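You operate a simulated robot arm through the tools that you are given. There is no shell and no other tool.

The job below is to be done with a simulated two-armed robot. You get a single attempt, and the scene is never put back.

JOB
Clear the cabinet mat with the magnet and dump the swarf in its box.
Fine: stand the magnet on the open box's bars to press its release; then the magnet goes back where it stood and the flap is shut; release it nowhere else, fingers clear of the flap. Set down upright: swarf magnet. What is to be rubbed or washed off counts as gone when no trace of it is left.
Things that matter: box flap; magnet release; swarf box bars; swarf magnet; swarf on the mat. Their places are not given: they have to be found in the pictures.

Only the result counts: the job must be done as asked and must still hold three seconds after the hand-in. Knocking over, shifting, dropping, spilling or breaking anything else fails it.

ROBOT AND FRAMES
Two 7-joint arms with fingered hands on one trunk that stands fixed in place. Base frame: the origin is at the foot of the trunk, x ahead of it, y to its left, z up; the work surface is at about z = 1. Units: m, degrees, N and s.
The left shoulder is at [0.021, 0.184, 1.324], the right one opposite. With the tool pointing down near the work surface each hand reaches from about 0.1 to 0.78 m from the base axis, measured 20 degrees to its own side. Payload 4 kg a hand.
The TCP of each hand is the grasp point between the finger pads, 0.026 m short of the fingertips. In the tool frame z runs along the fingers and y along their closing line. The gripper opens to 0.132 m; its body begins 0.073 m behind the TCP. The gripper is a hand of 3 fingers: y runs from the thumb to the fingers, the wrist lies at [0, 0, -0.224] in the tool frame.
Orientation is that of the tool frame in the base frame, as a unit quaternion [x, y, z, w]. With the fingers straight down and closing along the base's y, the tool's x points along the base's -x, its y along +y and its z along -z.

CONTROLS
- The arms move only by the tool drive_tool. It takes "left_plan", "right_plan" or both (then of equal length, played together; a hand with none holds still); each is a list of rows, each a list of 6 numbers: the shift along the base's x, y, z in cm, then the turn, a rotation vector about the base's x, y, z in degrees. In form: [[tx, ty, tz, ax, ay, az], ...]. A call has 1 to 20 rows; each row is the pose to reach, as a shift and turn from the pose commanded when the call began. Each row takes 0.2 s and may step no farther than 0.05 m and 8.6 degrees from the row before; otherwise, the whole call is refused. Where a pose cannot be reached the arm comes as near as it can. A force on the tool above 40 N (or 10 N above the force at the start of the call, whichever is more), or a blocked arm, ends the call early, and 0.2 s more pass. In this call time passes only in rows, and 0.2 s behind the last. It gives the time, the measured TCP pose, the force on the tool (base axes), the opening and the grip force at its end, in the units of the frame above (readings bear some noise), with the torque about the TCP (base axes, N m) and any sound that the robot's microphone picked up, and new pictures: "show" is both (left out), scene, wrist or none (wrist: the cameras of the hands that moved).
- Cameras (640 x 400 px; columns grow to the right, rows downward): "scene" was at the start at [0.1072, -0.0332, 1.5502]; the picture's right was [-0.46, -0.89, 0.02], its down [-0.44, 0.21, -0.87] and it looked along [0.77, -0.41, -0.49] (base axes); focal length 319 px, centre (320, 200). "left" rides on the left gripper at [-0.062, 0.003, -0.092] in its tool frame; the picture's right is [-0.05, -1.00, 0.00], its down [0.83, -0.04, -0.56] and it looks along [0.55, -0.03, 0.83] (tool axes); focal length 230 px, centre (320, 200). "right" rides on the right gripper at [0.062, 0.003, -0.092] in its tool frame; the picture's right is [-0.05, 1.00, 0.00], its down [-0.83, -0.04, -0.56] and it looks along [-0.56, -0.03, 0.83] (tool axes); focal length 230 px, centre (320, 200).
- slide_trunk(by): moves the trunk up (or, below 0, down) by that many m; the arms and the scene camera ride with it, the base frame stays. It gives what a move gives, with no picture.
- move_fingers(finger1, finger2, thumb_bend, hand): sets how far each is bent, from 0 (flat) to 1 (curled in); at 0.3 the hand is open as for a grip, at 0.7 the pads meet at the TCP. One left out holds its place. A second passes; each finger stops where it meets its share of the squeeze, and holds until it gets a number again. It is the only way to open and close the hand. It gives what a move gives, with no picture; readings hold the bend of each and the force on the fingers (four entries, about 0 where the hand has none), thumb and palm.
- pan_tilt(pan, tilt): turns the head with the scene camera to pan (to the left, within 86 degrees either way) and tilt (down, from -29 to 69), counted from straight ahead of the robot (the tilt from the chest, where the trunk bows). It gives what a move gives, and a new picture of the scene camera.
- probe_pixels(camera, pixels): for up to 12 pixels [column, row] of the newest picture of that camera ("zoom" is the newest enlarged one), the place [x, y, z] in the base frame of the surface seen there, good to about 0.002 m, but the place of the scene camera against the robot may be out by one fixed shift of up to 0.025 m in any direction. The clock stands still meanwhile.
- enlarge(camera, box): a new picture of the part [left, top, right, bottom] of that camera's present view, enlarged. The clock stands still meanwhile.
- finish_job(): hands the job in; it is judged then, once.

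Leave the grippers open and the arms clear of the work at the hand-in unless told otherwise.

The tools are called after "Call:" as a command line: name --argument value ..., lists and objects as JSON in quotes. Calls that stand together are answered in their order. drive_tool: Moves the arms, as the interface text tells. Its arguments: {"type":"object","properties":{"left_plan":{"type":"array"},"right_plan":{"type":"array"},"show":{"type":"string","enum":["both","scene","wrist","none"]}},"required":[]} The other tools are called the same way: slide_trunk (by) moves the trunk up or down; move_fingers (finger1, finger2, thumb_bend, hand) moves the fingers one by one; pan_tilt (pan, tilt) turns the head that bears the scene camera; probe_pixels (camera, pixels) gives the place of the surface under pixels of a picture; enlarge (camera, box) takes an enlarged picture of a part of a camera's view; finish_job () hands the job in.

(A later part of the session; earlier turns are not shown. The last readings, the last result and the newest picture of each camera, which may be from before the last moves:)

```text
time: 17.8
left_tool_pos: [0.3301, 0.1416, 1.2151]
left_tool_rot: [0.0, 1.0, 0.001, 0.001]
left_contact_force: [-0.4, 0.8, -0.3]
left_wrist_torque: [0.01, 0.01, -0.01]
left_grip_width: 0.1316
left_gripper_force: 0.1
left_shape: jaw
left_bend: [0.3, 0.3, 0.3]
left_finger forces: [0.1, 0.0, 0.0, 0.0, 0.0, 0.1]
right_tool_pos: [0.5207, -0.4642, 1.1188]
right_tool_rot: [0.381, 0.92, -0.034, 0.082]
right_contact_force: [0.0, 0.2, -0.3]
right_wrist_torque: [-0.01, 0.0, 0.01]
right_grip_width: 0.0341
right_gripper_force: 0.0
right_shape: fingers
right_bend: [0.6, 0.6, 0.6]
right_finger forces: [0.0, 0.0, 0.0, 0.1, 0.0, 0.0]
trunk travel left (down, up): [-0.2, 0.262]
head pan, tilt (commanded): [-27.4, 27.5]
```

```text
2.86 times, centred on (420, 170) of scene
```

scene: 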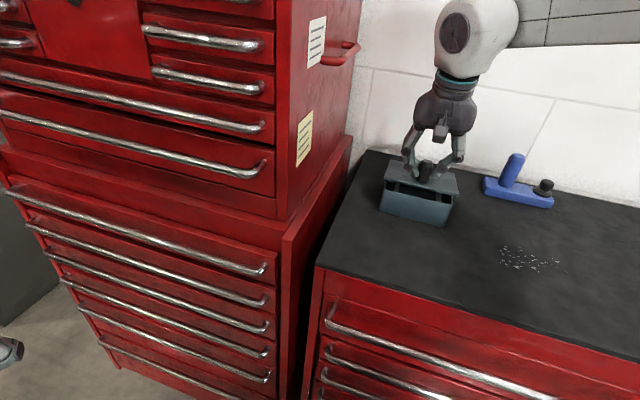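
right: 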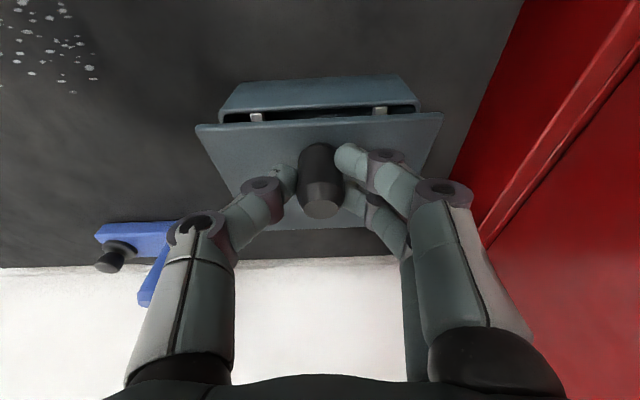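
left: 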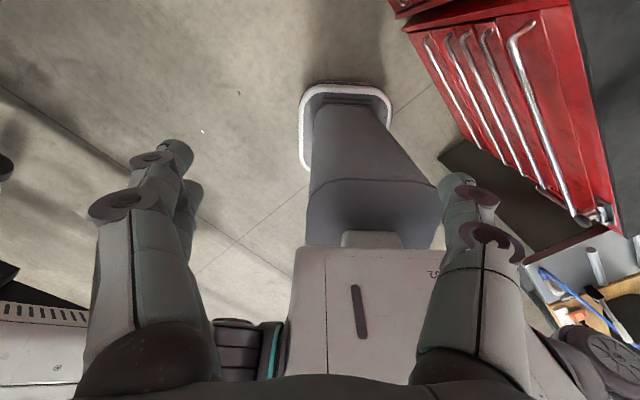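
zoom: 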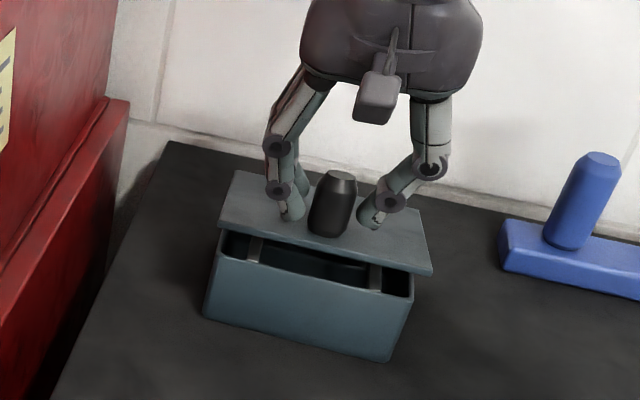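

The flap stays at 10° by itself, so the hinge holds with friction. I'll regrip the knob and continue to about 22°, watching the forces.

Call:
move_fingers --hand "right" --finger1 0.66 --finger2 0.66 --thumb_bend 0.66

Call:
drive_tool --right_plan '[[0.18, -0.18, 0.38, 1.77, 1.77, 0], [0.37, -0.37, 0.74, 3.54, 3.54, 0], [0.59, -0.59, 1.09, 5.3, 5.3, 0], [0.81, -0.81, 1.43, 7.07, 7.07, 0], [1.03, -1.03, 1.75, 8.84, 8.84, 0]]' --show "both"

```text
time: 18.8
left_tool_pos: [0.3309, 0.1412, 1.2141]
left_tool_rot: [0.0, 1.0, 0.0, -0.001]
left_contact_force: [0.1, 0.1, -0.4]
left_wrist_torque: [0.0, 0.03, -0.01]
left_grip_width: 0.132
left_gripper_force: 0.1
left_shape: jaw
left_bend: [0.3, 0.3, 0.3]
left_finger forces: [0.1, 0.0, 0.0, 0.0, 0.0, 0.0]
right_tool_pos: [0.5203, -0.4632, 1.1189]
right_tool_rot: [0.381, 0.92, -0.035, 0.083]
right_contact_force: [-1.3, -0.1, -1.4]
right_wrist_torque: [-0.03, 0.03, 0.0]
right_grip_width: 0.0228
right_gripper_force: 3.1
right_shape: fingers
right_bend: [0.65, 0.65, 0.64]
right_finger forces: [0.6, 1.0, 0.1, 0.0, 3.6, 0.0]
trunk travel left (down, up): [-0.2, 0.262]
head pan, tilt (commanded): [-27.4, 27.5]
```

```text
time: 19.9
left_tool_pos: [0.3312, 0.1414, 1.2137]
left_tool_rot: [0.0, 1.0, -0.001, 0.0]
left_contact_force: [0.4, -0.3, -0.4]
left_wrist_torque: [-0.02, -0.03, 0.02]
left_grip_width: 0.1322
left_gripper_force: 0.0
left_shape: jaw
left_bend: [0.3, 0.3, 0.3]
left_finger forces: [0.0, 0.0, 0.0, 0.1, 0.1, 0.0]
right_tool_pos: [0.5306, -0.4752, 1.1366]
right_tool_rot: [0.383, 0.924, 0.006, -0.018]
right_contact_force: [-0.3, -1.5, -1.4]
right_wrist_torque: [-0.01, -0.01, 0.01]
right_grip_width: 0.0225
right_gripper_force: 2.6
right_shape: fingers
right_bend: [0.65, 0.64, 0.64]
right_finger forces: [0.7, 1.5, 0.2, 0.0, 2.9, 0.1]
trunk travel left (down, up): [-0.2, 0.262]
head pan, tilt (commanded): [-27.4, 27.5]
```

scene: 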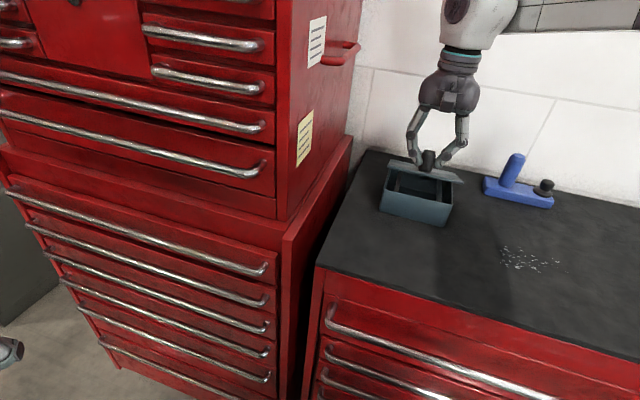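
right: 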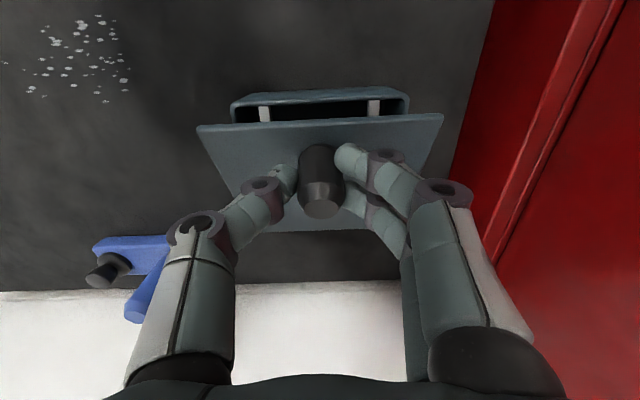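

Forces stay around 1–2 N. I'll continue the arc to about 37°.

Call:
drive_tool --right_plan '[[0.23, -0.23, 0.31, 1.77, 1.77, 0], [0.48, -0.48, 0.61, 3.54, 3.54, 0], [0.74, -0.74, 0.89, 5.3, 5.3, 0], [1.0, -1.0, 1.15, 7.07, 7.07, 0], [1.28, -1.28, 1.4, 8.84, 8.84, 0], [1.56, -1.56, 1.62, 10.6, 10.6, 0]]' --show "both"

```text
time: 21.4
left_tool_pos: [0.3312, 0.1398, 1.2141]
left_tool_rot: [0.0, 1.0, 0.0, 0.0]
left_contact_force: [0.3, -0.8, 0.5]
left_wrist_torque: [0.0, 0.02, 0.0]
left_grip_width: 0.1319
left_gripper_force: 0.1
left_shape: jaw
left_bend: [0.3, 0.3, 0.3]
left_finger forces: [0.0, 0.0, 0.0, 0.1, 0.0, 0.0]
right_tool_pos: [0.5466, -0.4899, 1.1538]
right_tool_rot: [0.378, 0.914, 0.056, -0.139]
right_contact_force: [-2.0, 0.2, 0.2]
right_wrist_torque: [0.01, 0.04, 0.05]
right_grip_width: 0.0225
right_gripper_force: 3.5
right_shape: fingers
right_bend: [0.65, 0.64, 0.64]
right_finger forces: [1.1, 1.1, 0.0, 0.0, 3.7, 0.0]
trunk travel left (down, up): [-0.2, 0.262]
head pan, tilt (commanded): [-27.4, 27.5]
```

scene: 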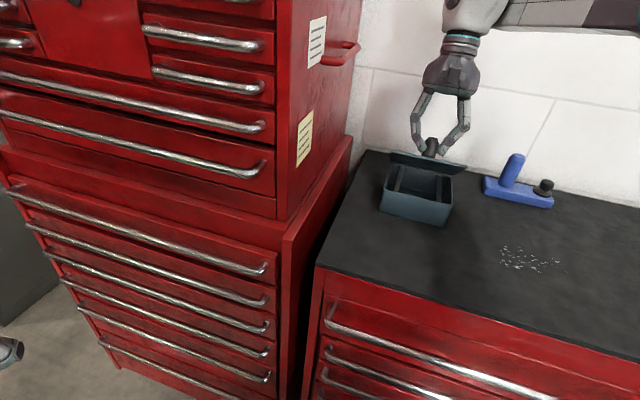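
right: 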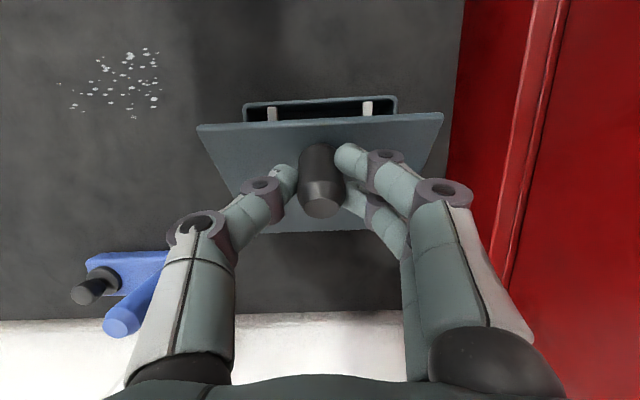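

The flap is at about 37° and holds. Now I'll let go, rise clear of the knob, straighten the hand, and come around to the front to push the flap past vertical from its underside, which puts only light single-contact force on the box.

Call:
move_fingers --hand "right" --finger1 0.35 --finger2 0.35 --thumb_bend 0.35

Call:
drive_tool --right_plan '[[0, 0, 2, 0, 0, 0], [0, 0, 4, -3.1, -3.1, 0], [0, 0, 6, -6.2, -6.2, 0], [0, 0, 8, -9.3, -9.3, 0], [-1.6, 1.6, 8.5, -12.4, -12.4, 0], [-3.3, 3.3, 8.5, -12.4, -12.4, 0], [-5.0, 5.0, 8.5, -12.4, -12.4, 0], [-6.7, 6.7, 8.5, -12.4, -12.4, 0]]' --show "both"

```text
time: 22.4
left_tool_pos: [0.3302, 0.1414, 1.2148]
left_tool_rot: [0.0, 1.0, 0.0, 0.0]
left_contact_force: [1.3, 0.5, -0.1]
left_wrist_torque: [0.0, 0.02, 0.0]
left_grip_width: 0.1318
left_gripper_force: 0.1
left_shape: jaw
left_bend: [0.3, 0.3, 0.3]
left_finger forces: [0.0, 0.1, 0.0, 0.0, 0.0, 0.1]
right_tool_pos: [0.546, -0.4904, 1.1526]
right_tool_rot: [0.377, 0.914, 0.056, -0.138]
right_contact_force: [-0.2, 0.1, -0.5]
right_wrist_torque: [0.01, -0.03, -0.01]
right_grip_width: 0.1174
right_gripper_force: 0.1
right_shape: fingers
right_bend: [0.35, 0.35, 0.35]
right_finger forces: [0.1, 0.0, 0.1, 0.0, 0.1, 0.0]
trunk travel left (down, up): [-0.2, 0.262]
head pan, tilt (commanded): [-27.4, 27.5]
```

```text
time: 24.1
left_tool_pos: [0.329, 0.1411, 1.2153]
left_tool_rot: [0.0, 1.0, 0.0, 0.001]
left_contact_force: [-0.9, 0.6, -0.7]
left_wrist_torque: [0.01, -0.01, 0.0]
left_grip_width: 0.1321
left_gripper_force: 0.1
left_shape: jaw
left_bend: [0.3, 0.3, 0.3]
left_finger forces: [0.1, 0.0, 0.0, 0.1, 0.1, 0.0]
right_tool_pos: [0.4771, -0.4241, 1.2357]
right_tool_rot: [0.381, 0.924, -0.002, 0.003]
right_contact_force: [-0.2, 0.7, 0.6]
right_wrist_torque: [-0.01, 0.01, 0.0]
right_grip_width: 0.1178
right_gripper_force: 0.0
right_shape: fingers
right_bend: [0.35, 0.35, 0.35]
right_finger forces: [0.0, 0.0, 0.0, 0.1, 0.0, 0.0]
trunk travel left (down, up): [-0.2, 0.262]
head pan, tilt (commanded): [-27.4, 27.5]
```

scene: 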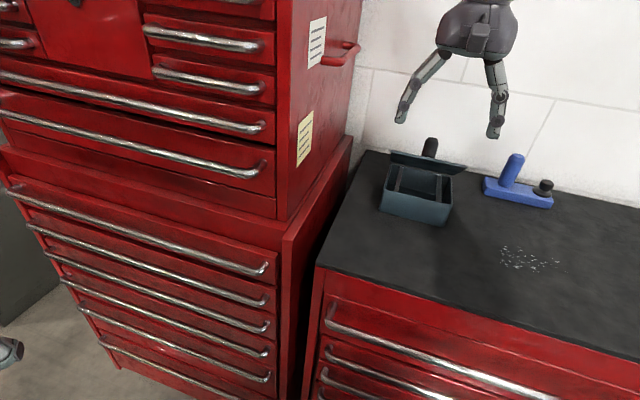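
right: 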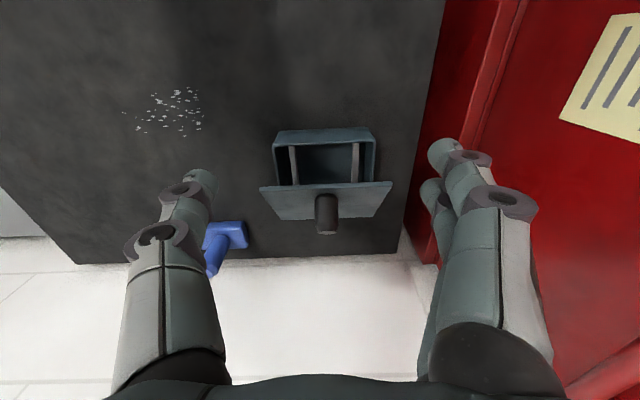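

The flap stays put at 37°. I'll close the fingers into a point, and probe the flap edge, the box rim and the bars.

Call:
move_fingers --hand "right" --finger1 0.7 --finger2 0.7 --thumb_bend 0.7

Call:
probe_pixels --camera "right" --pixels '[[262, 189], [325, 186], [390, 184], [277, 133], [372, 129], [295, 170], [355, 165], [293, 148], [355, 146], [325, 165], [325, 131], [326, 228]]'

Call:
enlarge --camera "right" --box '[240, 110, 410, 240]'

```text
time: 25.1
left_tool_pos: [0.3307, 0.1414, 1.2143]
left_tool_rot: [0.0, 1.0, 0.0, 0.0]
left_contact_force: [0.3, 0.5, -1.0]
left_wrist_torque: [0.01, 0.03, 0.03]
left_grip_width: 0.1319
left_gripper_force: 0.1
left_shape: jaw
left_bend: [0.3, 0.3, 0.3]
left_finger forces: [0.1, 0.0, 0.0, 0.0, 0.1, 0.1]
right_tool_pos: [0.4794, -0.4245, 1.2353]
right_tool_rot: [0.382, 0.924, -0.001, 0.003]
right_contact_force: [0.8, -0.3, 0.2]
right_wrist_torque: [-0.01, -0.03, 0.02]
right_grip_width: 0.0063
right_gripper_force: 0.0
right_shape: fingers
right_bend: [0.7, 0.7, 0.7]
right_finger forces: [0.0, 0.0, 0.1, 0.0, 0.0, 0.0]
trunk travel left (down, up): [-0.2, 0.262]
head pan, tilt (commanded): [-27.4, 27.5]
```

```text
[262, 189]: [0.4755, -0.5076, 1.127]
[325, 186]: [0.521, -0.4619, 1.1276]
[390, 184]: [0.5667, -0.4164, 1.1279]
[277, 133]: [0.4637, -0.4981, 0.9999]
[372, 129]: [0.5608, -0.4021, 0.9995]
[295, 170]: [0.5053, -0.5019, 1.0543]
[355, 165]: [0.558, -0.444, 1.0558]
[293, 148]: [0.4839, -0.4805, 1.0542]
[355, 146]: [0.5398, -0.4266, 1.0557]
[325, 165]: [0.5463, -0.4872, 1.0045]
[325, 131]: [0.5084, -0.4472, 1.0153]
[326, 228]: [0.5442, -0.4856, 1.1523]
```

```text
3.08 times, centred on (325, 175) of right
```

zoom: 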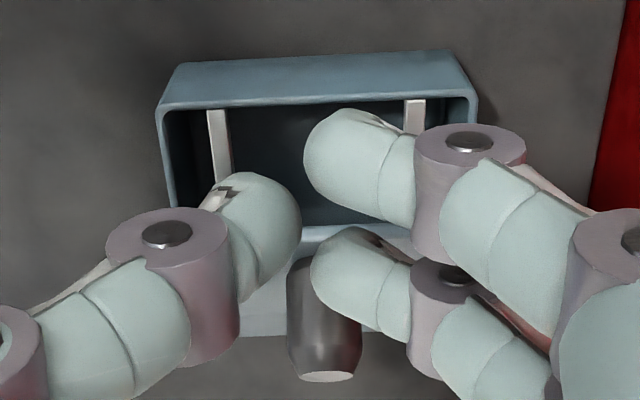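

The flap edge is at v=0.695, z=1.128 as predicted, the box hasn't moved, and the bars lie at u≈0.002 and 0.080 with tops at z≈1.055. Now I'll lower the closed fingertips in front of the flap edge.

Call:
drive_tool --right_plan '[[0.1, -0.1, -2.8, 0, 0, 0], [0.2, -0.2, -5.6, 0, 0, 0], [0.3, -0.3, -8.4, 0, 0, 0], [0.4, -0.4, -11.0, 0, 0, 0]]' --show "both"

```text
time: 26.1
left_tool_pos: [0.3321, 0.141, 1.2149]
left_tool_rot: [0.0, 1.0, 0.0, 0.0]
left_contact_force: [0.2, 0.1, 0.2]
left_wrist_torque: [0.05, -0.02, -0.01]
left_grip_width: 0.1319
left_gripper_force: 0.0
left_shape: jaw
left_bend: [0.3, 0.3, 0.3]
left_finger forces: [0.1, 0.0, 0.0, 0.0, 0.1, 0.0]
right_tool_pos: [0.4823, -0.4278, 1.1258]
right_tool_rot: [0.382, 0.924, -0.001, 0.002]
right_contact_force: [-0.4, -0.6, -0.2]
right_wrist_torque: [0.01, -0.05, 0.01]
right_grip_width: 0.0062
right_gripper_force: 0.1
right_shape: fingers
right_bend: [0.7, 0.7, 0.7]
right_finger forces: [0.0, 0.0, 0.1, 0.0, 0.0, 0.0]
trunk travel left (down, up): [-0.2, 0.262]
head pan, tilt (commanded): [-27.4, 27.5]
```

scene: 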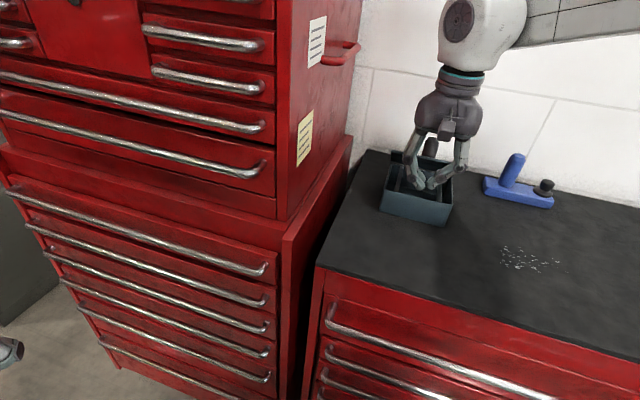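
right: 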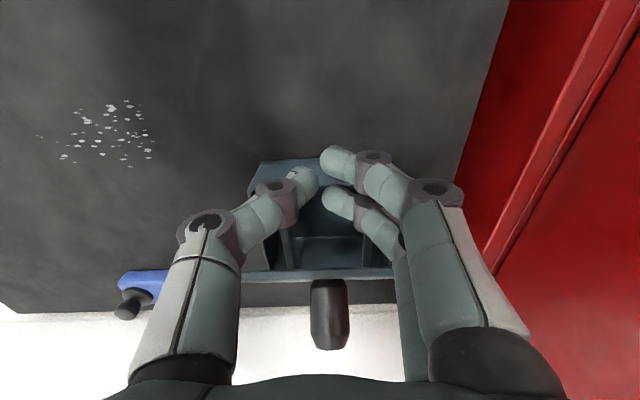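

Fingertips are in front of the flap edge, no contact yet. I'll push toward the wall in small steps.

Call:
drive_tool --right_plan '[[0.7, -0.7, 0, 0, 0, 0], [1.4, -1.4, 0, 0, 0, 0], [2.1, -2.1, 0.3, 0, 0, 0], [2.8, -2.8, 0.6, 0, 0, 0], [3.5, -3.5, 1.0, 0, 0, 0], [3.9, -3.9, 1.3, 0, 0, 0]]' --show "both"

```text
time: 27.6
left_tool_pos: [0.3319, 0.1406, 1.2144]
left_tool_rot: [0.0, 1.0, -0.001, -0.001]
left_contact_force: [0.4, -0.3, 0.3]
left_wrist_torque: [0.02, -0.01, -0.02]
left_grip_width: 0.1318
left_gripper_force: 0.1
left_shape: jaw
left_bend: [0.3, 0.3, 0.3]
left_finger forces: [0.0, 0.1, 0.0, 0.0, 0.0, 0.1]
right_tool_pos: [0.5224, -0.4679, 1.1389]
right_tool_rot: [0.382, 0.924, -0.002, 0.003]
right_contact_force: [0.2, 0.9, -0.4]
right_wrist_torque: [0.0, -0.01, 0.01]
right_grip_width: 0.0061
right_gripper_force: 0.2
right_shape: fingers
right_bend: [0.7, 0.7, 0.7]
right_finger forces: [0.0, 0.5, 0.0, 0.1, 0.0, 0.1]
trunk travel left (down, up): [-0.2, 0.262]
head pan, tilt (commanded): [-27.4, 27.5]
```

scene: 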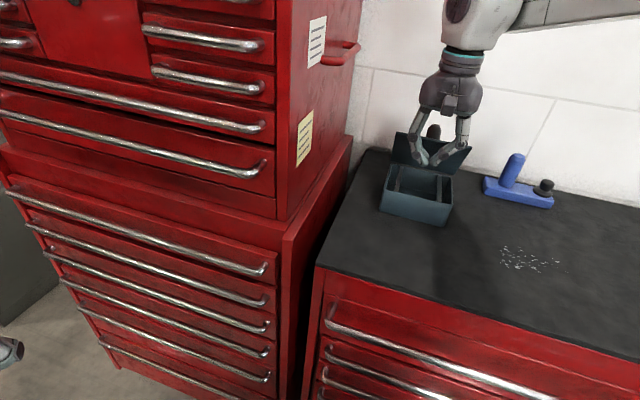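
right: 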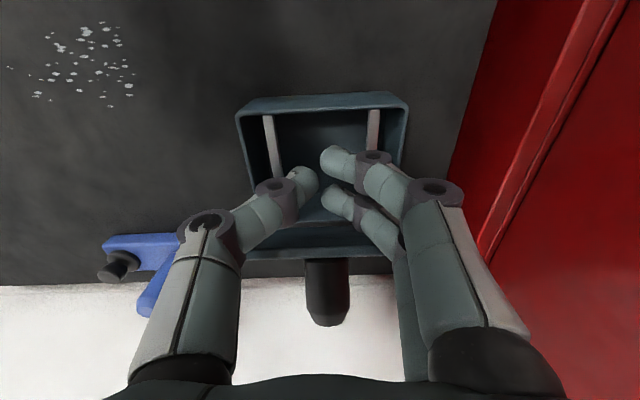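

The flap is moving with less than 1 N. I'll continue pushing while rising slightly.

Call:
drive_tool --right_plan '[[0.7, -0.7, 0.4, 0, 0, 0], [1.4, -1.4, 0.8, 0, 0, 0], [2.1, -2.1, 1.2, 0, 0, 0], [2.8, -2.8, 1.6, 0, 0, 0], [3.5, -3.5, 2.0, 0, 0, 0]]' --show "both"

```text
time: 28.8
left_tool_pos: [0.3326, 0.1414, 1.2138]
left_tool_rot: [0.0, 1.0, 0.0, -0.001]
left_contact_force: [-0.3, -0.3, -0.1]
left_wrist_torque: [-0.01, -0.03, -0.04]
left_grip_width: 0.1319
left_gripper_force: 0.1
left_shape: jaw
left_bend: [0.3, 0.3, 0.3]
left_finger forces: [0.1, 0.0, 0.0, 0.0, 0.0, 0.0]
right_tool_pos: [0.5578, -0.5004, 1.1606]
right_tool_rot: [0.381, 0.924, -0.002, 0.002]
right_contact_force: [-0.7, 1.4, -0.6]
right_wrist_torque: [0.01, 0.04, 0.04]
right_grip_width: 0.0062
right_gripper_force: 0.2
right_shape: fingers
right_bend: [0.7, 0.7, 0.7]
right_finger forces: [0.0, 0.4, 0.0, 0.1, 0.0, 0.0]
trunk travel left (down, up): [-0.2, 0.262]
head pan, tilt (commanded): [-27.4, 27.5]
```

scene: 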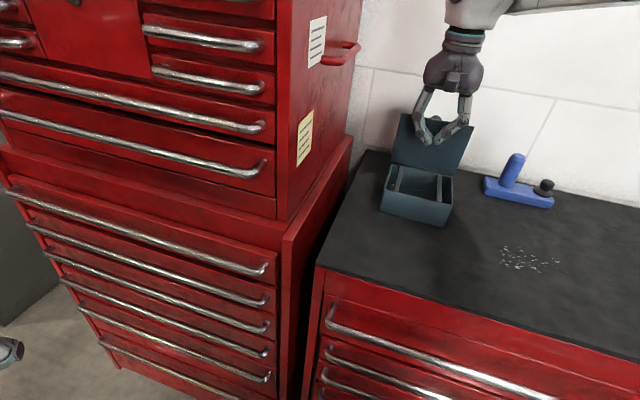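
right: 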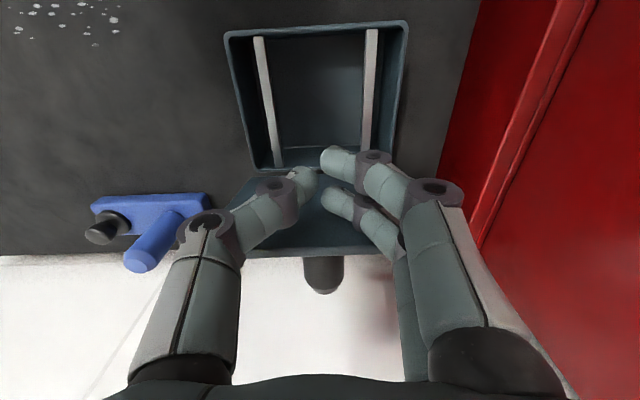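

The flap is near 80°. I'll push a further 3 cm in fine steps to take it just past vertical, watching for a stop.

Call:
drive_tool --right_plan '[[0.45, -0.45, 0.2, 0, 0, 0], [0.9, -0.9, 0.4, 0, 0, 0], [1.35, -1.35, 0.4, 0, 0, 0], [1.75, -1.75, 0.4, 0, 0, 0], [2.15, -2.15, 0.4, 0, 0, 0]]' --show "both"

```text
time: 29.6
left_tool_pos: [0.3292, 0.1421, 1.2151]
left_tool_rot: [0.0, 1.0, 0.0, 0.002]
left_contact_force: [0.6, -0.4, 0.3]
left_wrist_torque: [0.04, 0.04, 0.02]
left_grip_width: 0.1323
left_gripper_force: 0.1
left_shape: jaw
left_bend: [0.3, 0.3, 0.3]
left_finger forces: [0.1, 0.0, 0.0, 0.0, 0.1, 0.0]
right_tool_pos: [0.568, -0.5069, 1.1646]
right_tool_rot: [0.378, 0.926, -0.001, -0.007]
right_contact_force: [-23.5, 21.7, 1.4]
right_wrist_torque: [-0.14, -0.28, 0.92]
right_grip_width: 0.0059
right_gripper_force: 15.7
right_shape: fingers
right_bend: [0.7, 0.7, 0.7]
right_finger forces: [0.1, 31.8, 0.0, 0.0, 0.1, 0.1]
trunk travel left (down, up): [-0.2, 0.262]
head pan, tilt (commanded): [-27.4, 27.5]
stopped in row 4 (right hand): the force on the tool passed its limit at 44 N (the readings are from after the stop); the commanded pose is now the measured one
```

scene: 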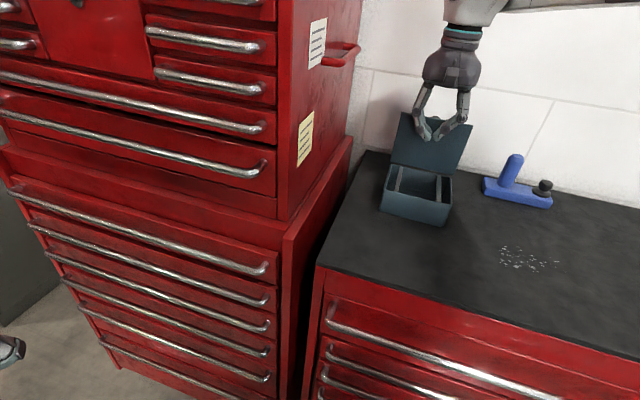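
right: 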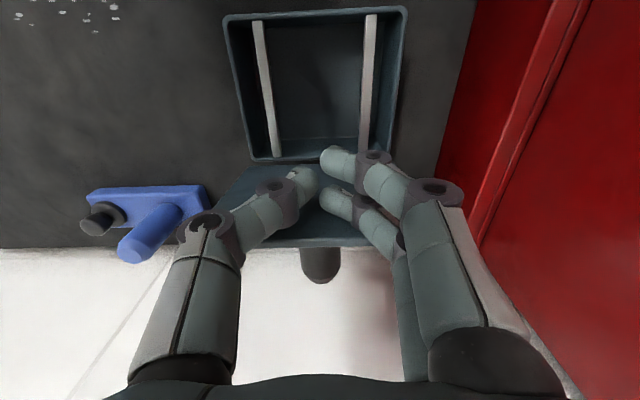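

There's a hard stop near vertical; the arm halted at 44 N. I'll back off at once, then check whether the box moved.

Call:
drive_tool --right_plan '[[-0.6, 0.6, 0, 0, 0, 0], [-1.6, 1.6, 0.5, 0, 0, 0], [-2.6, 2.6, 2.0, 0, 0, 0], [-3.6, 3.6, 4.5, 0, 0, 0], [-5.0, 5.0, 7.5, 0, 0, 0], [-7.0, 7.0, 10, 0, 0, 0]]' --show "both"

```text
time: 31.1
left_tool_pos: [0.3297, 0.1412, 1.215]
left_tool_rot: [0.001, 1.0, 0.0, 0.001]
left_contact_force: [-0.5, 0.9, 0.6]
left_wrist_torque: [0.0, 0.02, -0.01]
left_grip_width: 0.1317
left_gripper_force: 0.1
left_shape: jaw
left_bend: [0.3, 0.3, 0.3]
left_finger forces: [0.1, 0.0, 0.0, 0.0, 0.0, 0.0]
right_tool_pos: [0.4998, -0.442, 1.264]
right_tool_rot: [0.379, 0.925, -0.001, -0.005]
right_contact_force: [-0.2, 0.7, 0.6]
right_wrist_torque: [-0.01, 0.0, -0.01]
right_grip_width: 0.0061
right_gripper_force: 0.2
right_shape: fingers
right_bend: [0.7, 0.7, 0.7]
right_finger forces: [0.0, 0.0, 0.0, 0.0, 0.0, 0.0]
trunk travel left (down, up): [-0.2, 0.262]
head pan, tilt (commanded): [-27.4, 27.5]
```

scene: 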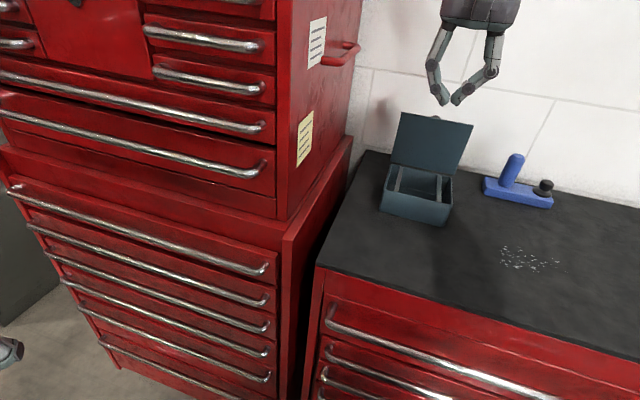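
right: 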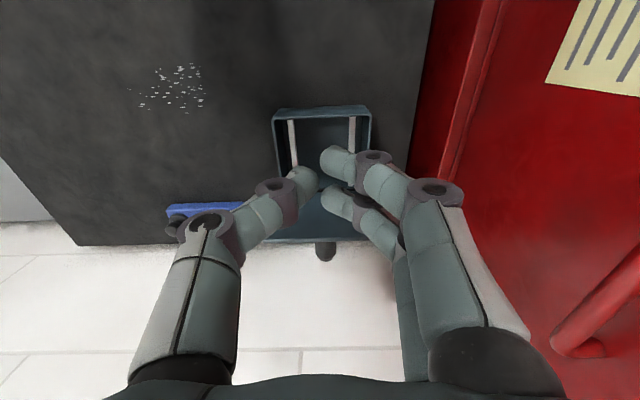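

The flap stands open by itself. I'll open the hand and look at the box from here.

Call:
move_fingers --hand "right" --finger1 0.3 --finger2 0.3 --thumb_bend 0.3

Call:
enlarge --camera "right" --box '[240, 90, 400, 270]'

Call:
enlarge --camera "scene" --box '[360, 100, 570, 240]'

Call:
probe_pixels --camera "right" --pixels '[[274, 121], [370, 114], [277, 109], [366, 106], [322, 107], [322, 116], [292, 125], [353, 122], [294, 160], [350, 155], [360, 205], [290, 225]]'

```text
time: 32.0
left_tool_pos: [0.3311, 0.1411, 1.2137]
left_tool_rot: [0.0, 1.0, 0.0, 0.0]
left_contact_force: [0.1, -0.2, 0.5]
left_wrist_torque: [0.01, 0.01, 0.0]
left_grip_width: 0.1318
left_gripper_force: 0.0
left_shape: jaw
left_bend: [0.3, 0.3, 0.3]
left_finger forces: [0.0, 0.0, 0.0, 0.0, 0.1, 0.0]
right_tool_pos: [0.5006, -0.4429, 1.2631]
right_tool_rot: [0.38, 0.925, -0.002, -0.005]
right_contact_force: [0.0, -0.9, -0.1]
right_wrist_torque: [0.05, 0.03, -0.02]
right_grip_width: 0.1339
right_gripper_force: 0.1
right_shape: fingers
right_bend: [0.3, 0.3, 0.3]
right_finger forces: [0.0, 0.1, 0.1, 0.0, 0.0, 0.0]
trunk travel left (down, up): [-0.2, 0.262]
head pan, tilt (commanded): [-27.4, 27.5]
```

```text
2.22 times, centred on (320, 180) of right
```

zoom: 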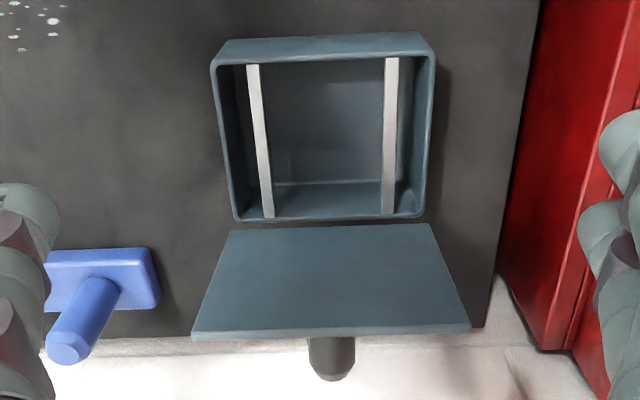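

```text
2.86 times, centred on (465, 170) of scene
```

zoom: 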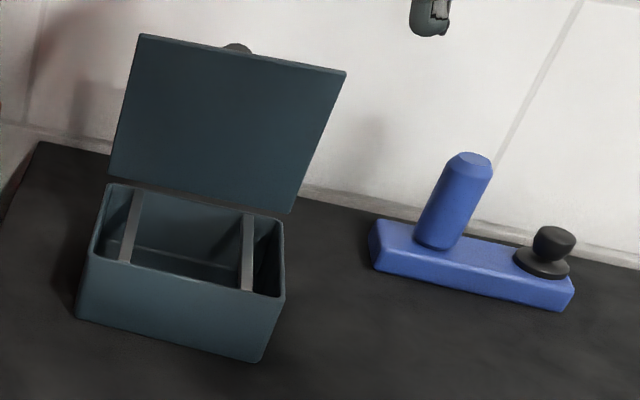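

```text
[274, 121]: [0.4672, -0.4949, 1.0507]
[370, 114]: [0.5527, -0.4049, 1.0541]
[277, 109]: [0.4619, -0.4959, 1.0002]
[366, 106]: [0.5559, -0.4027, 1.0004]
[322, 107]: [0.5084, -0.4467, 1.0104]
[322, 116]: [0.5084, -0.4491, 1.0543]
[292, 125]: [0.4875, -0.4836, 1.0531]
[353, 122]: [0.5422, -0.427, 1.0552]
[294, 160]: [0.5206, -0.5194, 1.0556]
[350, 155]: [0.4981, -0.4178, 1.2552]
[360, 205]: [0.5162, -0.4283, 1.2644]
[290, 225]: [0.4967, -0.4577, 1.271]
```

The front face is still at v=0.6754, so the box didn't move. I'll measure the flap angle, the rim, and the magnet's exact dimensions from this view.

Call:
probe_pixels --camera "right" --pixels '[[324, 238], [324, 215], [324, 197], [281, 186], [365, 184], [270, 118], [372, 115], [325, 188], [291, 160], [352, 158], [318, 145], [325, 252]]'

Call:
probe_pixels --camera "scene" --pixels '[[382, 209], [445, 224], [420, 218], [485, 186], [552, 201], [519, 200], [519, 160], [545, 183], [487, 178], [553, 196], [546, 194], [510, 183]]'

```text
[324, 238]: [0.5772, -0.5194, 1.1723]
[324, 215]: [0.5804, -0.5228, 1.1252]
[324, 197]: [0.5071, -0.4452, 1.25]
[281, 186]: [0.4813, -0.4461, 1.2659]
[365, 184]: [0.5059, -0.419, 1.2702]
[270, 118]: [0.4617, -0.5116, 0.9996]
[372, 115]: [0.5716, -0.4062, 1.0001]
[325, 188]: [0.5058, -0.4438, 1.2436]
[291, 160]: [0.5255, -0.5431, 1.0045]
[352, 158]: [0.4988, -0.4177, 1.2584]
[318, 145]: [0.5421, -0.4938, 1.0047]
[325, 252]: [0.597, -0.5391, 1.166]
```

```text
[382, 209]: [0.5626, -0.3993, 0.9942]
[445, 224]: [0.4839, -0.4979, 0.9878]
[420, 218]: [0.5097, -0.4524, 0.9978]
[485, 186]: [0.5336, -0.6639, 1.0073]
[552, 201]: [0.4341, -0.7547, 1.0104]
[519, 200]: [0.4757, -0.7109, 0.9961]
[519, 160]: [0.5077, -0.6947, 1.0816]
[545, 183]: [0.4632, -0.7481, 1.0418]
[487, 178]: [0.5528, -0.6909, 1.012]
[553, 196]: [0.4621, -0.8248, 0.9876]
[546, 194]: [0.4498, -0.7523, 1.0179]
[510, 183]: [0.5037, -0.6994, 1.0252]
```

The flap stands at about 85° and holds; its top edge is at v≈0.775. The bars are flush with the rim at z≈1.055. Now I'll move the hand over toward the magnet to measure it from the wrist camera.

Call:
drive_tool --right_plan '[[-2.4, -3.5, 0.5, 0, 0, 0], [-4.9, -7.0, 0.5, 0, 0, 0], [-7.3, -10.6, 0.5, 0, 0, 0], [-9.8, -14.1, 0, 0, 0, 0], [-12.3, -17.7, -1.0, 0, 0, 0]]' --show "both"

```text
time: 33.2
left_tool_pos: [0.3293, 0.1387, 1.2142]
left_tool_rot: [0.0, 1.0, 0.0, 0.0]
left_contact_force: [0.1, -1.3, 0.3]
left_wrist_torque: [0.03, -0.03, -0.01]
left_grip_width: 0.1319
left_gripper_force: 0.0
left_shape: jaw
left_bend: [0.3, 0.3, 0.3]
left_finger forces: [0.1, 0.1, 0.1, 0.0, 0.1, 0.0]
right_tool_pos: [0.3776, -0.6216, 1.2499]
right_tool_rot: [0.379, 0.925, -0.001, -0.005]
right_contact_force: [-0.3, -0.6, -0.4]
right_wrist_torque: [0.01, -0.03, -0.05]
right_grip_width: 0.1342
right_gripper_force: 0.0
right_shape: fingers
right_bend: [0.3, 0.3, 0.3]
right_finger forces: [0.0, 0.0, 0.1, 0.1, 0.0, 0.1]
trunk travel left (down, up): [-0.2, 0.262]
head pan, tilt (commanded): [-27.4, 27.5]
```

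scene: 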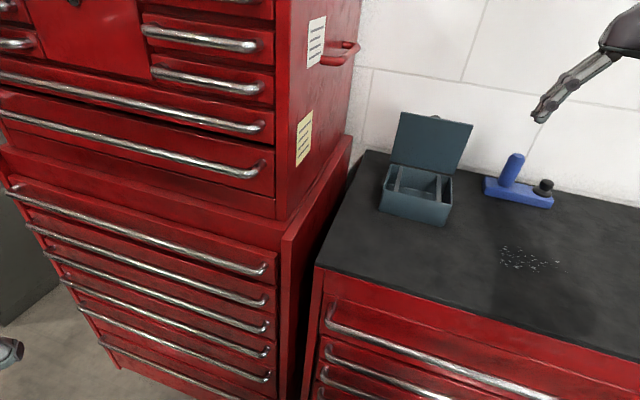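
right: 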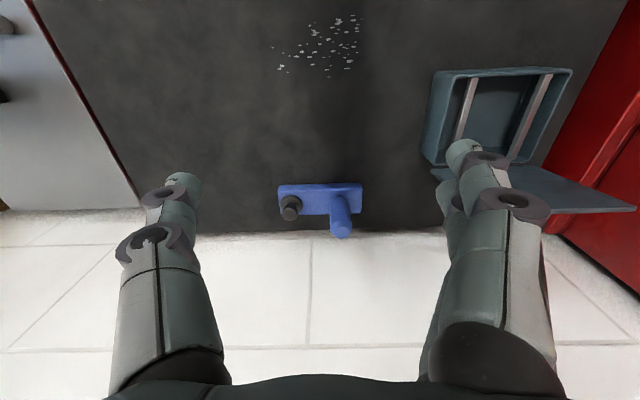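

Good view. I'll enlarge the magnet (about 320,205) and the box opening (about 500,120).

Call:
enlarge --camera "right" --box '[420, 50, 640, 220]'

Call:
enlarge --camera "right" --box '[264, 165, 376, 245]'

Call:
probe_pixels --camera "right" --pixels '[[436, 72], [570, 70], [545, 72], [470, 78], [468, 110], [530, 115], [460, 135], [515, 155], [424, 158], [432, 175], [560, 195], [632, 208]]'

```text
2.35 times, centred on (530, 135) of right
```

zoom: 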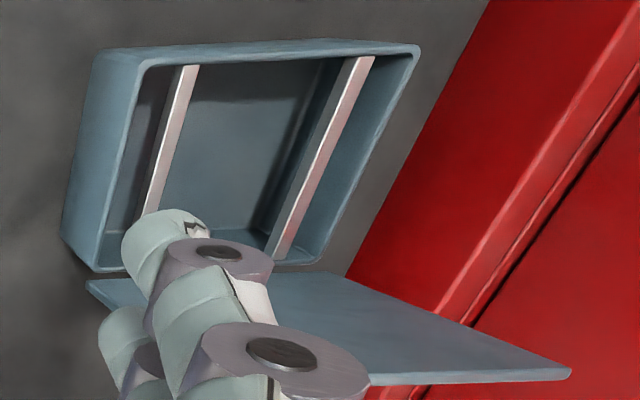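

```text
5.00 times, centred on (320, 205) of right
```

zoom: 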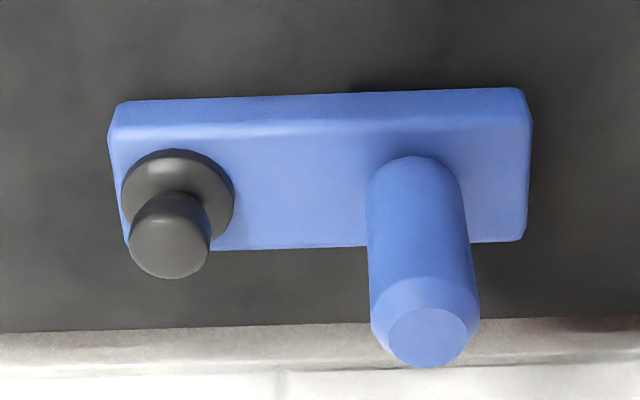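

```text
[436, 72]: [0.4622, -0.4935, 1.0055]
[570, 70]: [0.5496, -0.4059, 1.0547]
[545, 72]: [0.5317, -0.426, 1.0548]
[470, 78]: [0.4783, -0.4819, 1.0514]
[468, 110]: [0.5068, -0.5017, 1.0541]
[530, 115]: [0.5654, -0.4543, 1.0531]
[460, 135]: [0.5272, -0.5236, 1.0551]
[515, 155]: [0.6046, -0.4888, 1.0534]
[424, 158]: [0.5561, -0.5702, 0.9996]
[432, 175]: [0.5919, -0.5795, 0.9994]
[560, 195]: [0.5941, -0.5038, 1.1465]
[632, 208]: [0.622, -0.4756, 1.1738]
```

Rim and bars are both near z=1.0545. Now precise probes of the magnet in the 5× zoom.

Call:
probe_pixels --camera "zoom" --pixels '[[115, 130], [520, 115], [140, 245], [520, 235], [300, 150], [175, 250], [178, 160], [130, 200], [428, 338], [428, 300], [425, 230], [375, 230]]'

Call:
probe_pixels --camera "zoom" --pixels '[[465, 230], [225, 200], [170, 225], [205, 225], [135, 225], [300, 235], [300, 245], [320, 110], [320, 97], [112, 110], [525, 105], [428, 250]]'

```text
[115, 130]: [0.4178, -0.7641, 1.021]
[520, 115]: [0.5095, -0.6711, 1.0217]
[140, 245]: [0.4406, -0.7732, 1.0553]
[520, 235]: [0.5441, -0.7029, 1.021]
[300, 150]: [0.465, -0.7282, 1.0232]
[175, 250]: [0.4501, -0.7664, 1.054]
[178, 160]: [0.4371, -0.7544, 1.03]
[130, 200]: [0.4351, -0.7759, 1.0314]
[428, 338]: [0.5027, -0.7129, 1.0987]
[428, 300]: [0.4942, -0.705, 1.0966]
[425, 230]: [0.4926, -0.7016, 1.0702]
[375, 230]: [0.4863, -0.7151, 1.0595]
```

```text
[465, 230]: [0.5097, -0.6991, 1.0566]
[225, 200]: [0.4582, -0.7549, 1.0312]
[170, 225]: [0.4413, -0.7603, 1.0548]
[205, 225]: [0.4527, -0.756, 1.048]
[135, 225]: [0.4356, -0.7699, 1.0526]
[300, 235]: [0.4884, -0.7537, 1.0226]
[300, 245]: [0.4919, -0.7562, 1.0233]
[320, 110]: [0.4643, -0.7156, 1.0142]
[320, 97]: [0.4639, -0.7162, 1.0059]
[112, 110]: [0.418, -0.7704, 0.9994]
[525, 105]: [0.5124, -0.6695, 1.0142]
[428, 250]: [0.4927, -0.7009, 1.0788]
```

The magnet block is 135×50 mm, centred at u≈-0.1785, v≈0.859. The post (Ø28 mm, top z≈1.099) is at u≈-0.148, and the release (top z≈1.0555) is at u≈-0.2255. I'll half-close the fingers to stay clear of the release and hover over the post with a 15° lean.

Call:
move_fingers --hand "right" --finger1 0.5 --finger2 0.5 --thumb_bend 0.5

Call:
drive_tool --right_plan '[[2.5, -1.9, -1.0, -2.2, -2.2, 0], [5.1, -3.8, -2.5, -4.4, -4.4, -0.1], [7.6, -5.7, -4.5, -6.6, -6.6, -0.2], [10.2, -7.6, -6.5, -8.8, -8.8, -0.3], [12.7, -9.4, -8.5, -11, -11, -0.4]]' --show "both"

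```text
time: 34.2
left_tool_pos: [0.3298, 0.1411, 1.2144]
left_tool_rot: [0.0, 1.0, 0.0, 0.0]
left_contact_force: [-0.1, 0.0, 0.5]
left_wrist_torque: [0.01, -0.03, 0.0]
left_grip_width: 0.1318
left_gripper_force: 0.0
left_shape: jaw
left_bend: [0.3, 0.3, 0.3]
left_finger forces: [0.0, 0.1, 0.1, 0.0, 0.0, 0.0]
right_tool_pos: [0.3793, -0.6187, 1.25]
right_tool_rot: [0.38, 0.925, -0.001, -0.005]
right_contact_force: [0.6, -0.7, -0.1]
right_wrist_torque: [-0.01, -0.03, 0.0]
right_grip_width: 0.0685
right_gripper_force: 0.0
right_shape: fingers
right_bend: [0.5, 0.5, 0.5]
right_finger forces: [0.0, 0.0, 0.0, 0.1, 0.1, 0.0]
trunk travel left (down, up): [-0.2, 0.262]
head pan, tilt (commanded): [-27.4, 27.5]
```

```text
time: 35.5
left_tool_pos: [0.3326, 0.1392, 1.2128]
left_tool_rot: [0.0, 1.0, -0.001, -0.001]
left_contact_force: [-0.4, -0.5, 0.6]
left_wrist_torque: [0.03, -0.02, 0.01]
left_grip_width: 0.1321
left_gripper_force: 0.0
left_shape: jaw
left_bend: [0.3, 0.3, 0.3]
left_finger forces: [0.0, 0.0, 0.0, 0.0, 0.1, 0.0]
right_tool_pos: [0.5067, -0.7148, 1.1664]
right_tool_rot: [0.38, 0.916, -0.054, 0.118]
right_contact_force: [-0.2, -0.3, 0.4]
right_wrist_torque: [-0.01, 0.02, 0.0]
right_grip_width: 0.0685
right_gripper_force: 0.0
right_shape: fingers
right_bend: [0.5, 0.5, 0.5]
right_finger forces: [0.1, 0.1, 0.0, 0.0, 0.1, 0.2]
trunk travel left (down, up): [-0.2, 0.262]
head pan, tilt (commanded): [-27.4, 27.5]
```

scene: 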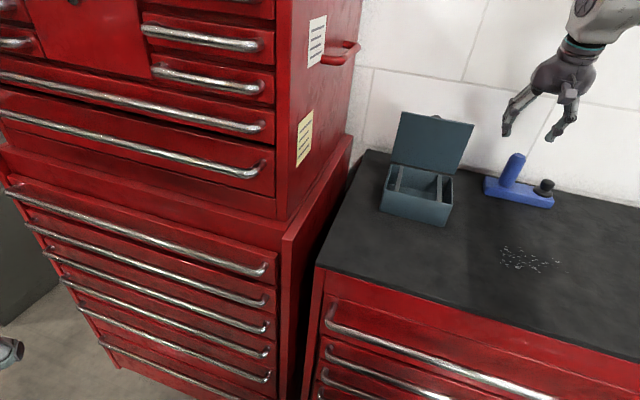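
right: 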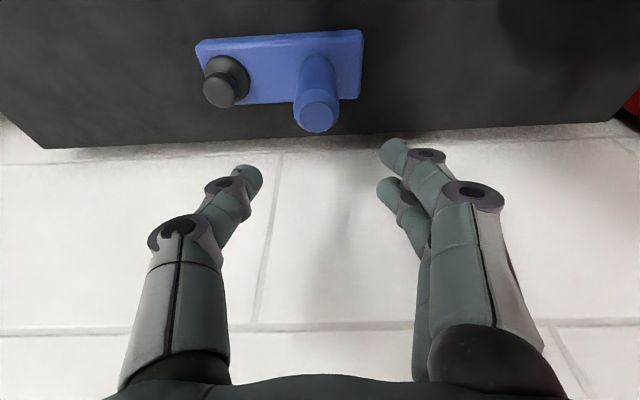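

The post (about 317,117) is well centred between the fingers. I'll shift 8 mm back from the wall and lower to a grip height around z=1.07, tips above the block.

Call:
drive_tool --right_plan '[[-0.64, 0.5, -1.0, 0, 0, 0], [-0.64, 0.5, -3.5, 0, 0, 0], [-0.64, 0.5, -6.0, 0, 0, 0], [-0.64, 0.5, -8.0, 0, 0, 0]]' --show "both"

```text
time: 36.5
left_tool_pos: [0.3316, 0.1408, 1.2138]
left_tool_rot: [-0.001, 1.0, 0.0, 0.0]
left_contact_force: [0.6, 0.0, -0.3]
left_wrist_torque: [0.01, 0.0, -0.01]
left_grip_width: 0.1319
left_gripper_force: 0.1
left_shape: jaw
left_bend: [0.3, 0.3, 0.3]
left_finger forces: [0.0, 0.0, 0.0, 0.0, 0.0, 0.0]
right_tool_pos: [0.4977, -0.71, 1.0849]
right_tool_rot: [0.38, 0.916, -0.052, 0.119]
right_contact_force: [-0.1, 0.2, -0.5]
right_wrist_torque: [0.03, -0.01, -0.02]
right_grip_width: 0.0683
right_gripper_force: 0.1
right_shape: fingers
right_bend: [0.5, 0.5, 0.5]
right_finger forces: [0.1, 0.0, 0.0, 0.0, 0.0, 0.0]
trunk travel left (down, up): [-0.2, 0.262]
head pan, tilt (commanded): [-27.4, 27.5]
```

scene: 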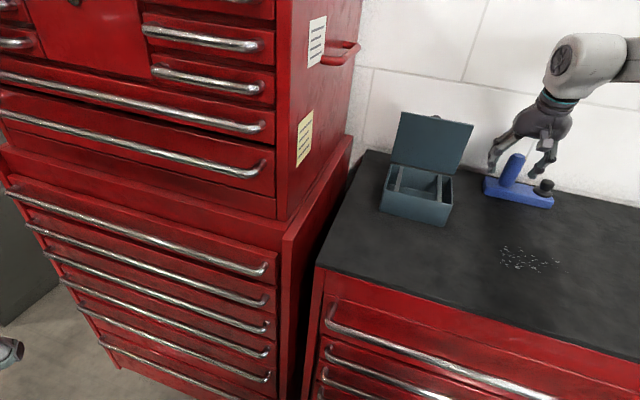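
right: 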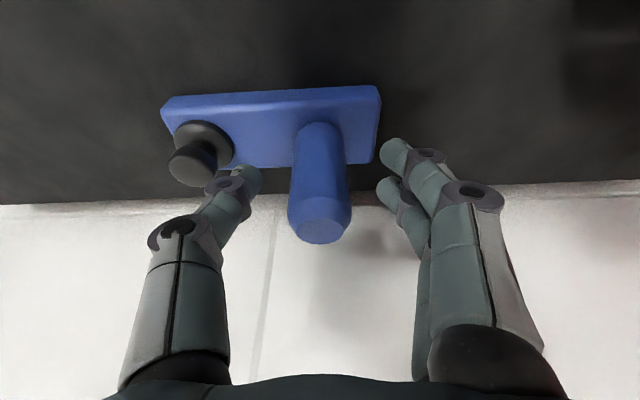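

The post is centred. Before going lower I'll check the gap between the thumb (about 225,190) and the release knob (about 192,165).

Call:
probe_pixels --camera "right" --pixels '[[208, 186], [215, 195], [238, 172], [250, 180], [192, 165], [215, 150], [232, 150], [165, 235], [190, 215], [225, 225], [320, 230], [372, 150]]'

Call:
enlarge --camera "right" --box '[140, 70, 460, 270]'

Call:
enlarge --camera "scene" --box '[460, 80, 600, 220]'

```text
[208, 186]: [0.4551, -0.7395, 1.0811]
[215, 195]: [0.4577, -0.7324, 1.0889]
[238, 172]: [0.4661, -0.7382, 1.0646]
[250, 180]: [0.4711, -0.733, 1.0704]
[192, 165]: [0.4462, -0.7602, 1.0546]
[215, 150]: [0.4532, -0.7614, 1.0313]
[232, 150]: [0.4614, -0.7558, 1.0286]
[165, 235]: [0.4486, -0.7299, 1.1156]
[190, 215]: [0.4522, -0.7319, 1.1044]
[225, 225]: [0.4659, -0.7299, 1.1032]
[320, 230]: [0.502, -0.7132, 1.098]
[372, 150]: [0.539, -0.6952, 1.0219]
```

```text
2.00 times, centred on (300, 170) of right
```

zoom: 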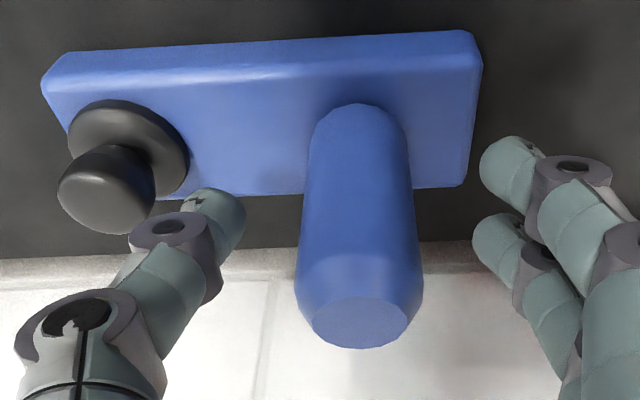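

```text
2.86 times, centred on (530, 150) of scene
```

zoom: 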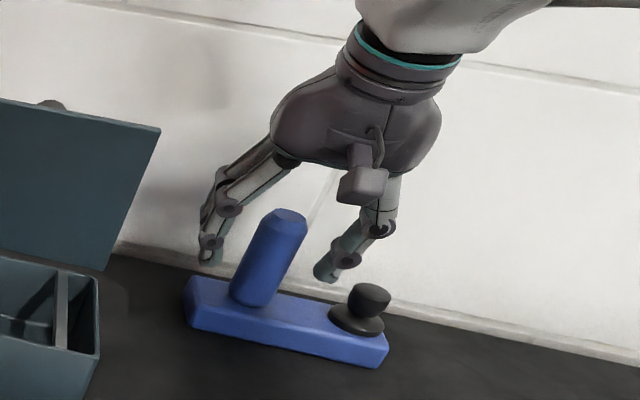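

The thumb's outer side is at u=-0.201 and the release's near edge at -0.2145, so there's over 1 cm of clearance. I'll lower the last 1.5 cm.

Call:
drive_tool --right_plan '[[0, 0, -0.5, 0, 0, 0], [0, 0, -1.0, 0, 0, 0], [0, 0, -1.5, 0, 0, 0]]' --show "wrist"

Call:
move_fingers --hand "right" --finger1 0.58 --finger2 0.58 --thumb_bend 0.58

Call:
enlarge --camera "right" --box '[140, 90, 460, 290]'

```text
time: 37.2
left_tool_pos: [0.3308, 0.1398, 1.2146]
left_tool_rot: [0.0, 1.0, 0.0, 0.0]
left_contact_force: [0.1, -0.3, 0.1]
left_wrist_torque: [0.0, 0.02, -0.03]
left_grip_width: 0.1317
left_gripper_force: 0.0
left_shape: jaw
left_bend: [0.3, 0.3, 0.3]
left_finger forces: [0.1, 0.0, 0.1, 0.1, 0.0, 0.1]
right_tool_pos: [0.4983, -0.7086, 1.0722]
right_tool_rot: [0.38, 0.916, -0.054, 0.12]
right_contact_force: [0.2, 0.2, -0.4]
right_wrist_torque: [-0.02, -0.01, -0.01]
right_grip_width: 0.0685
right_gripper_force: 0.0
right_shape: fingers
right_bend: [0.5, 0.5, 0.5]
right_finger forces: [0.0, 0.0, 0.1, 0.1, 0.0, 0.0]
trunk travel left (down, up): [-0.2, 0.262]
head pan, tilt (commanded): [-27.4, 27.5]
```

right: 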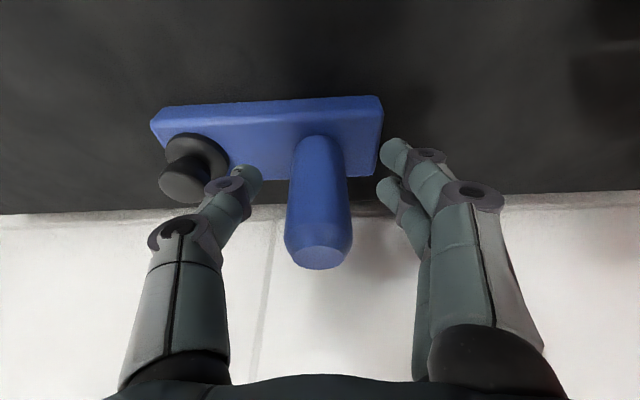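

```text
time: 38.2
left_tool_pos: [0.3304, 0.1405, 1.2141]
left_tool_rot: [0.001, 1.0, 0.0, 0.0]
left_contact_force: [0.3, -0.1, -0.5]
left_wrist_torque: [0.01, 0.01, -0.03]
left_grip_width: 0.1316
left_gripper_force: 0.0
left_shape: jaw
left_bend: [0.3, 0.3, 0.3]
left_finger forces: [0.0, 0.0, 0.1, 0.1, 0.0, 0.0]
right_tool_pos: [0.4987, -0.7076, 1.0718]
right_tool_rot: [0.379, 0.916, -0.054, 0.12]
right_contact_force: [0.5, 0.2, 0.8]
right_wrist_torque: [-0.02, -0.01, 0.01]
right_grip_width: 0.0454
right_gripper_force: 0.1
right_shape: fingers
right_bend: [0.57, 0.57, 0.57]
right_finger forces: [0.0, 0.1, 0.1, 0.0, 0.0, 0.1]
trunk travel left (down, up): [-0.2, 0.262]
head pan, tilt (commanded): [-27.4, 27.5]
```

```text
2.00 times, centred on (300, 190) of right
```

zoom: 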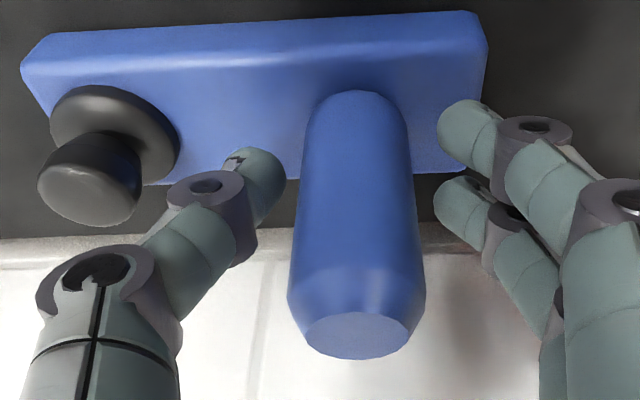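

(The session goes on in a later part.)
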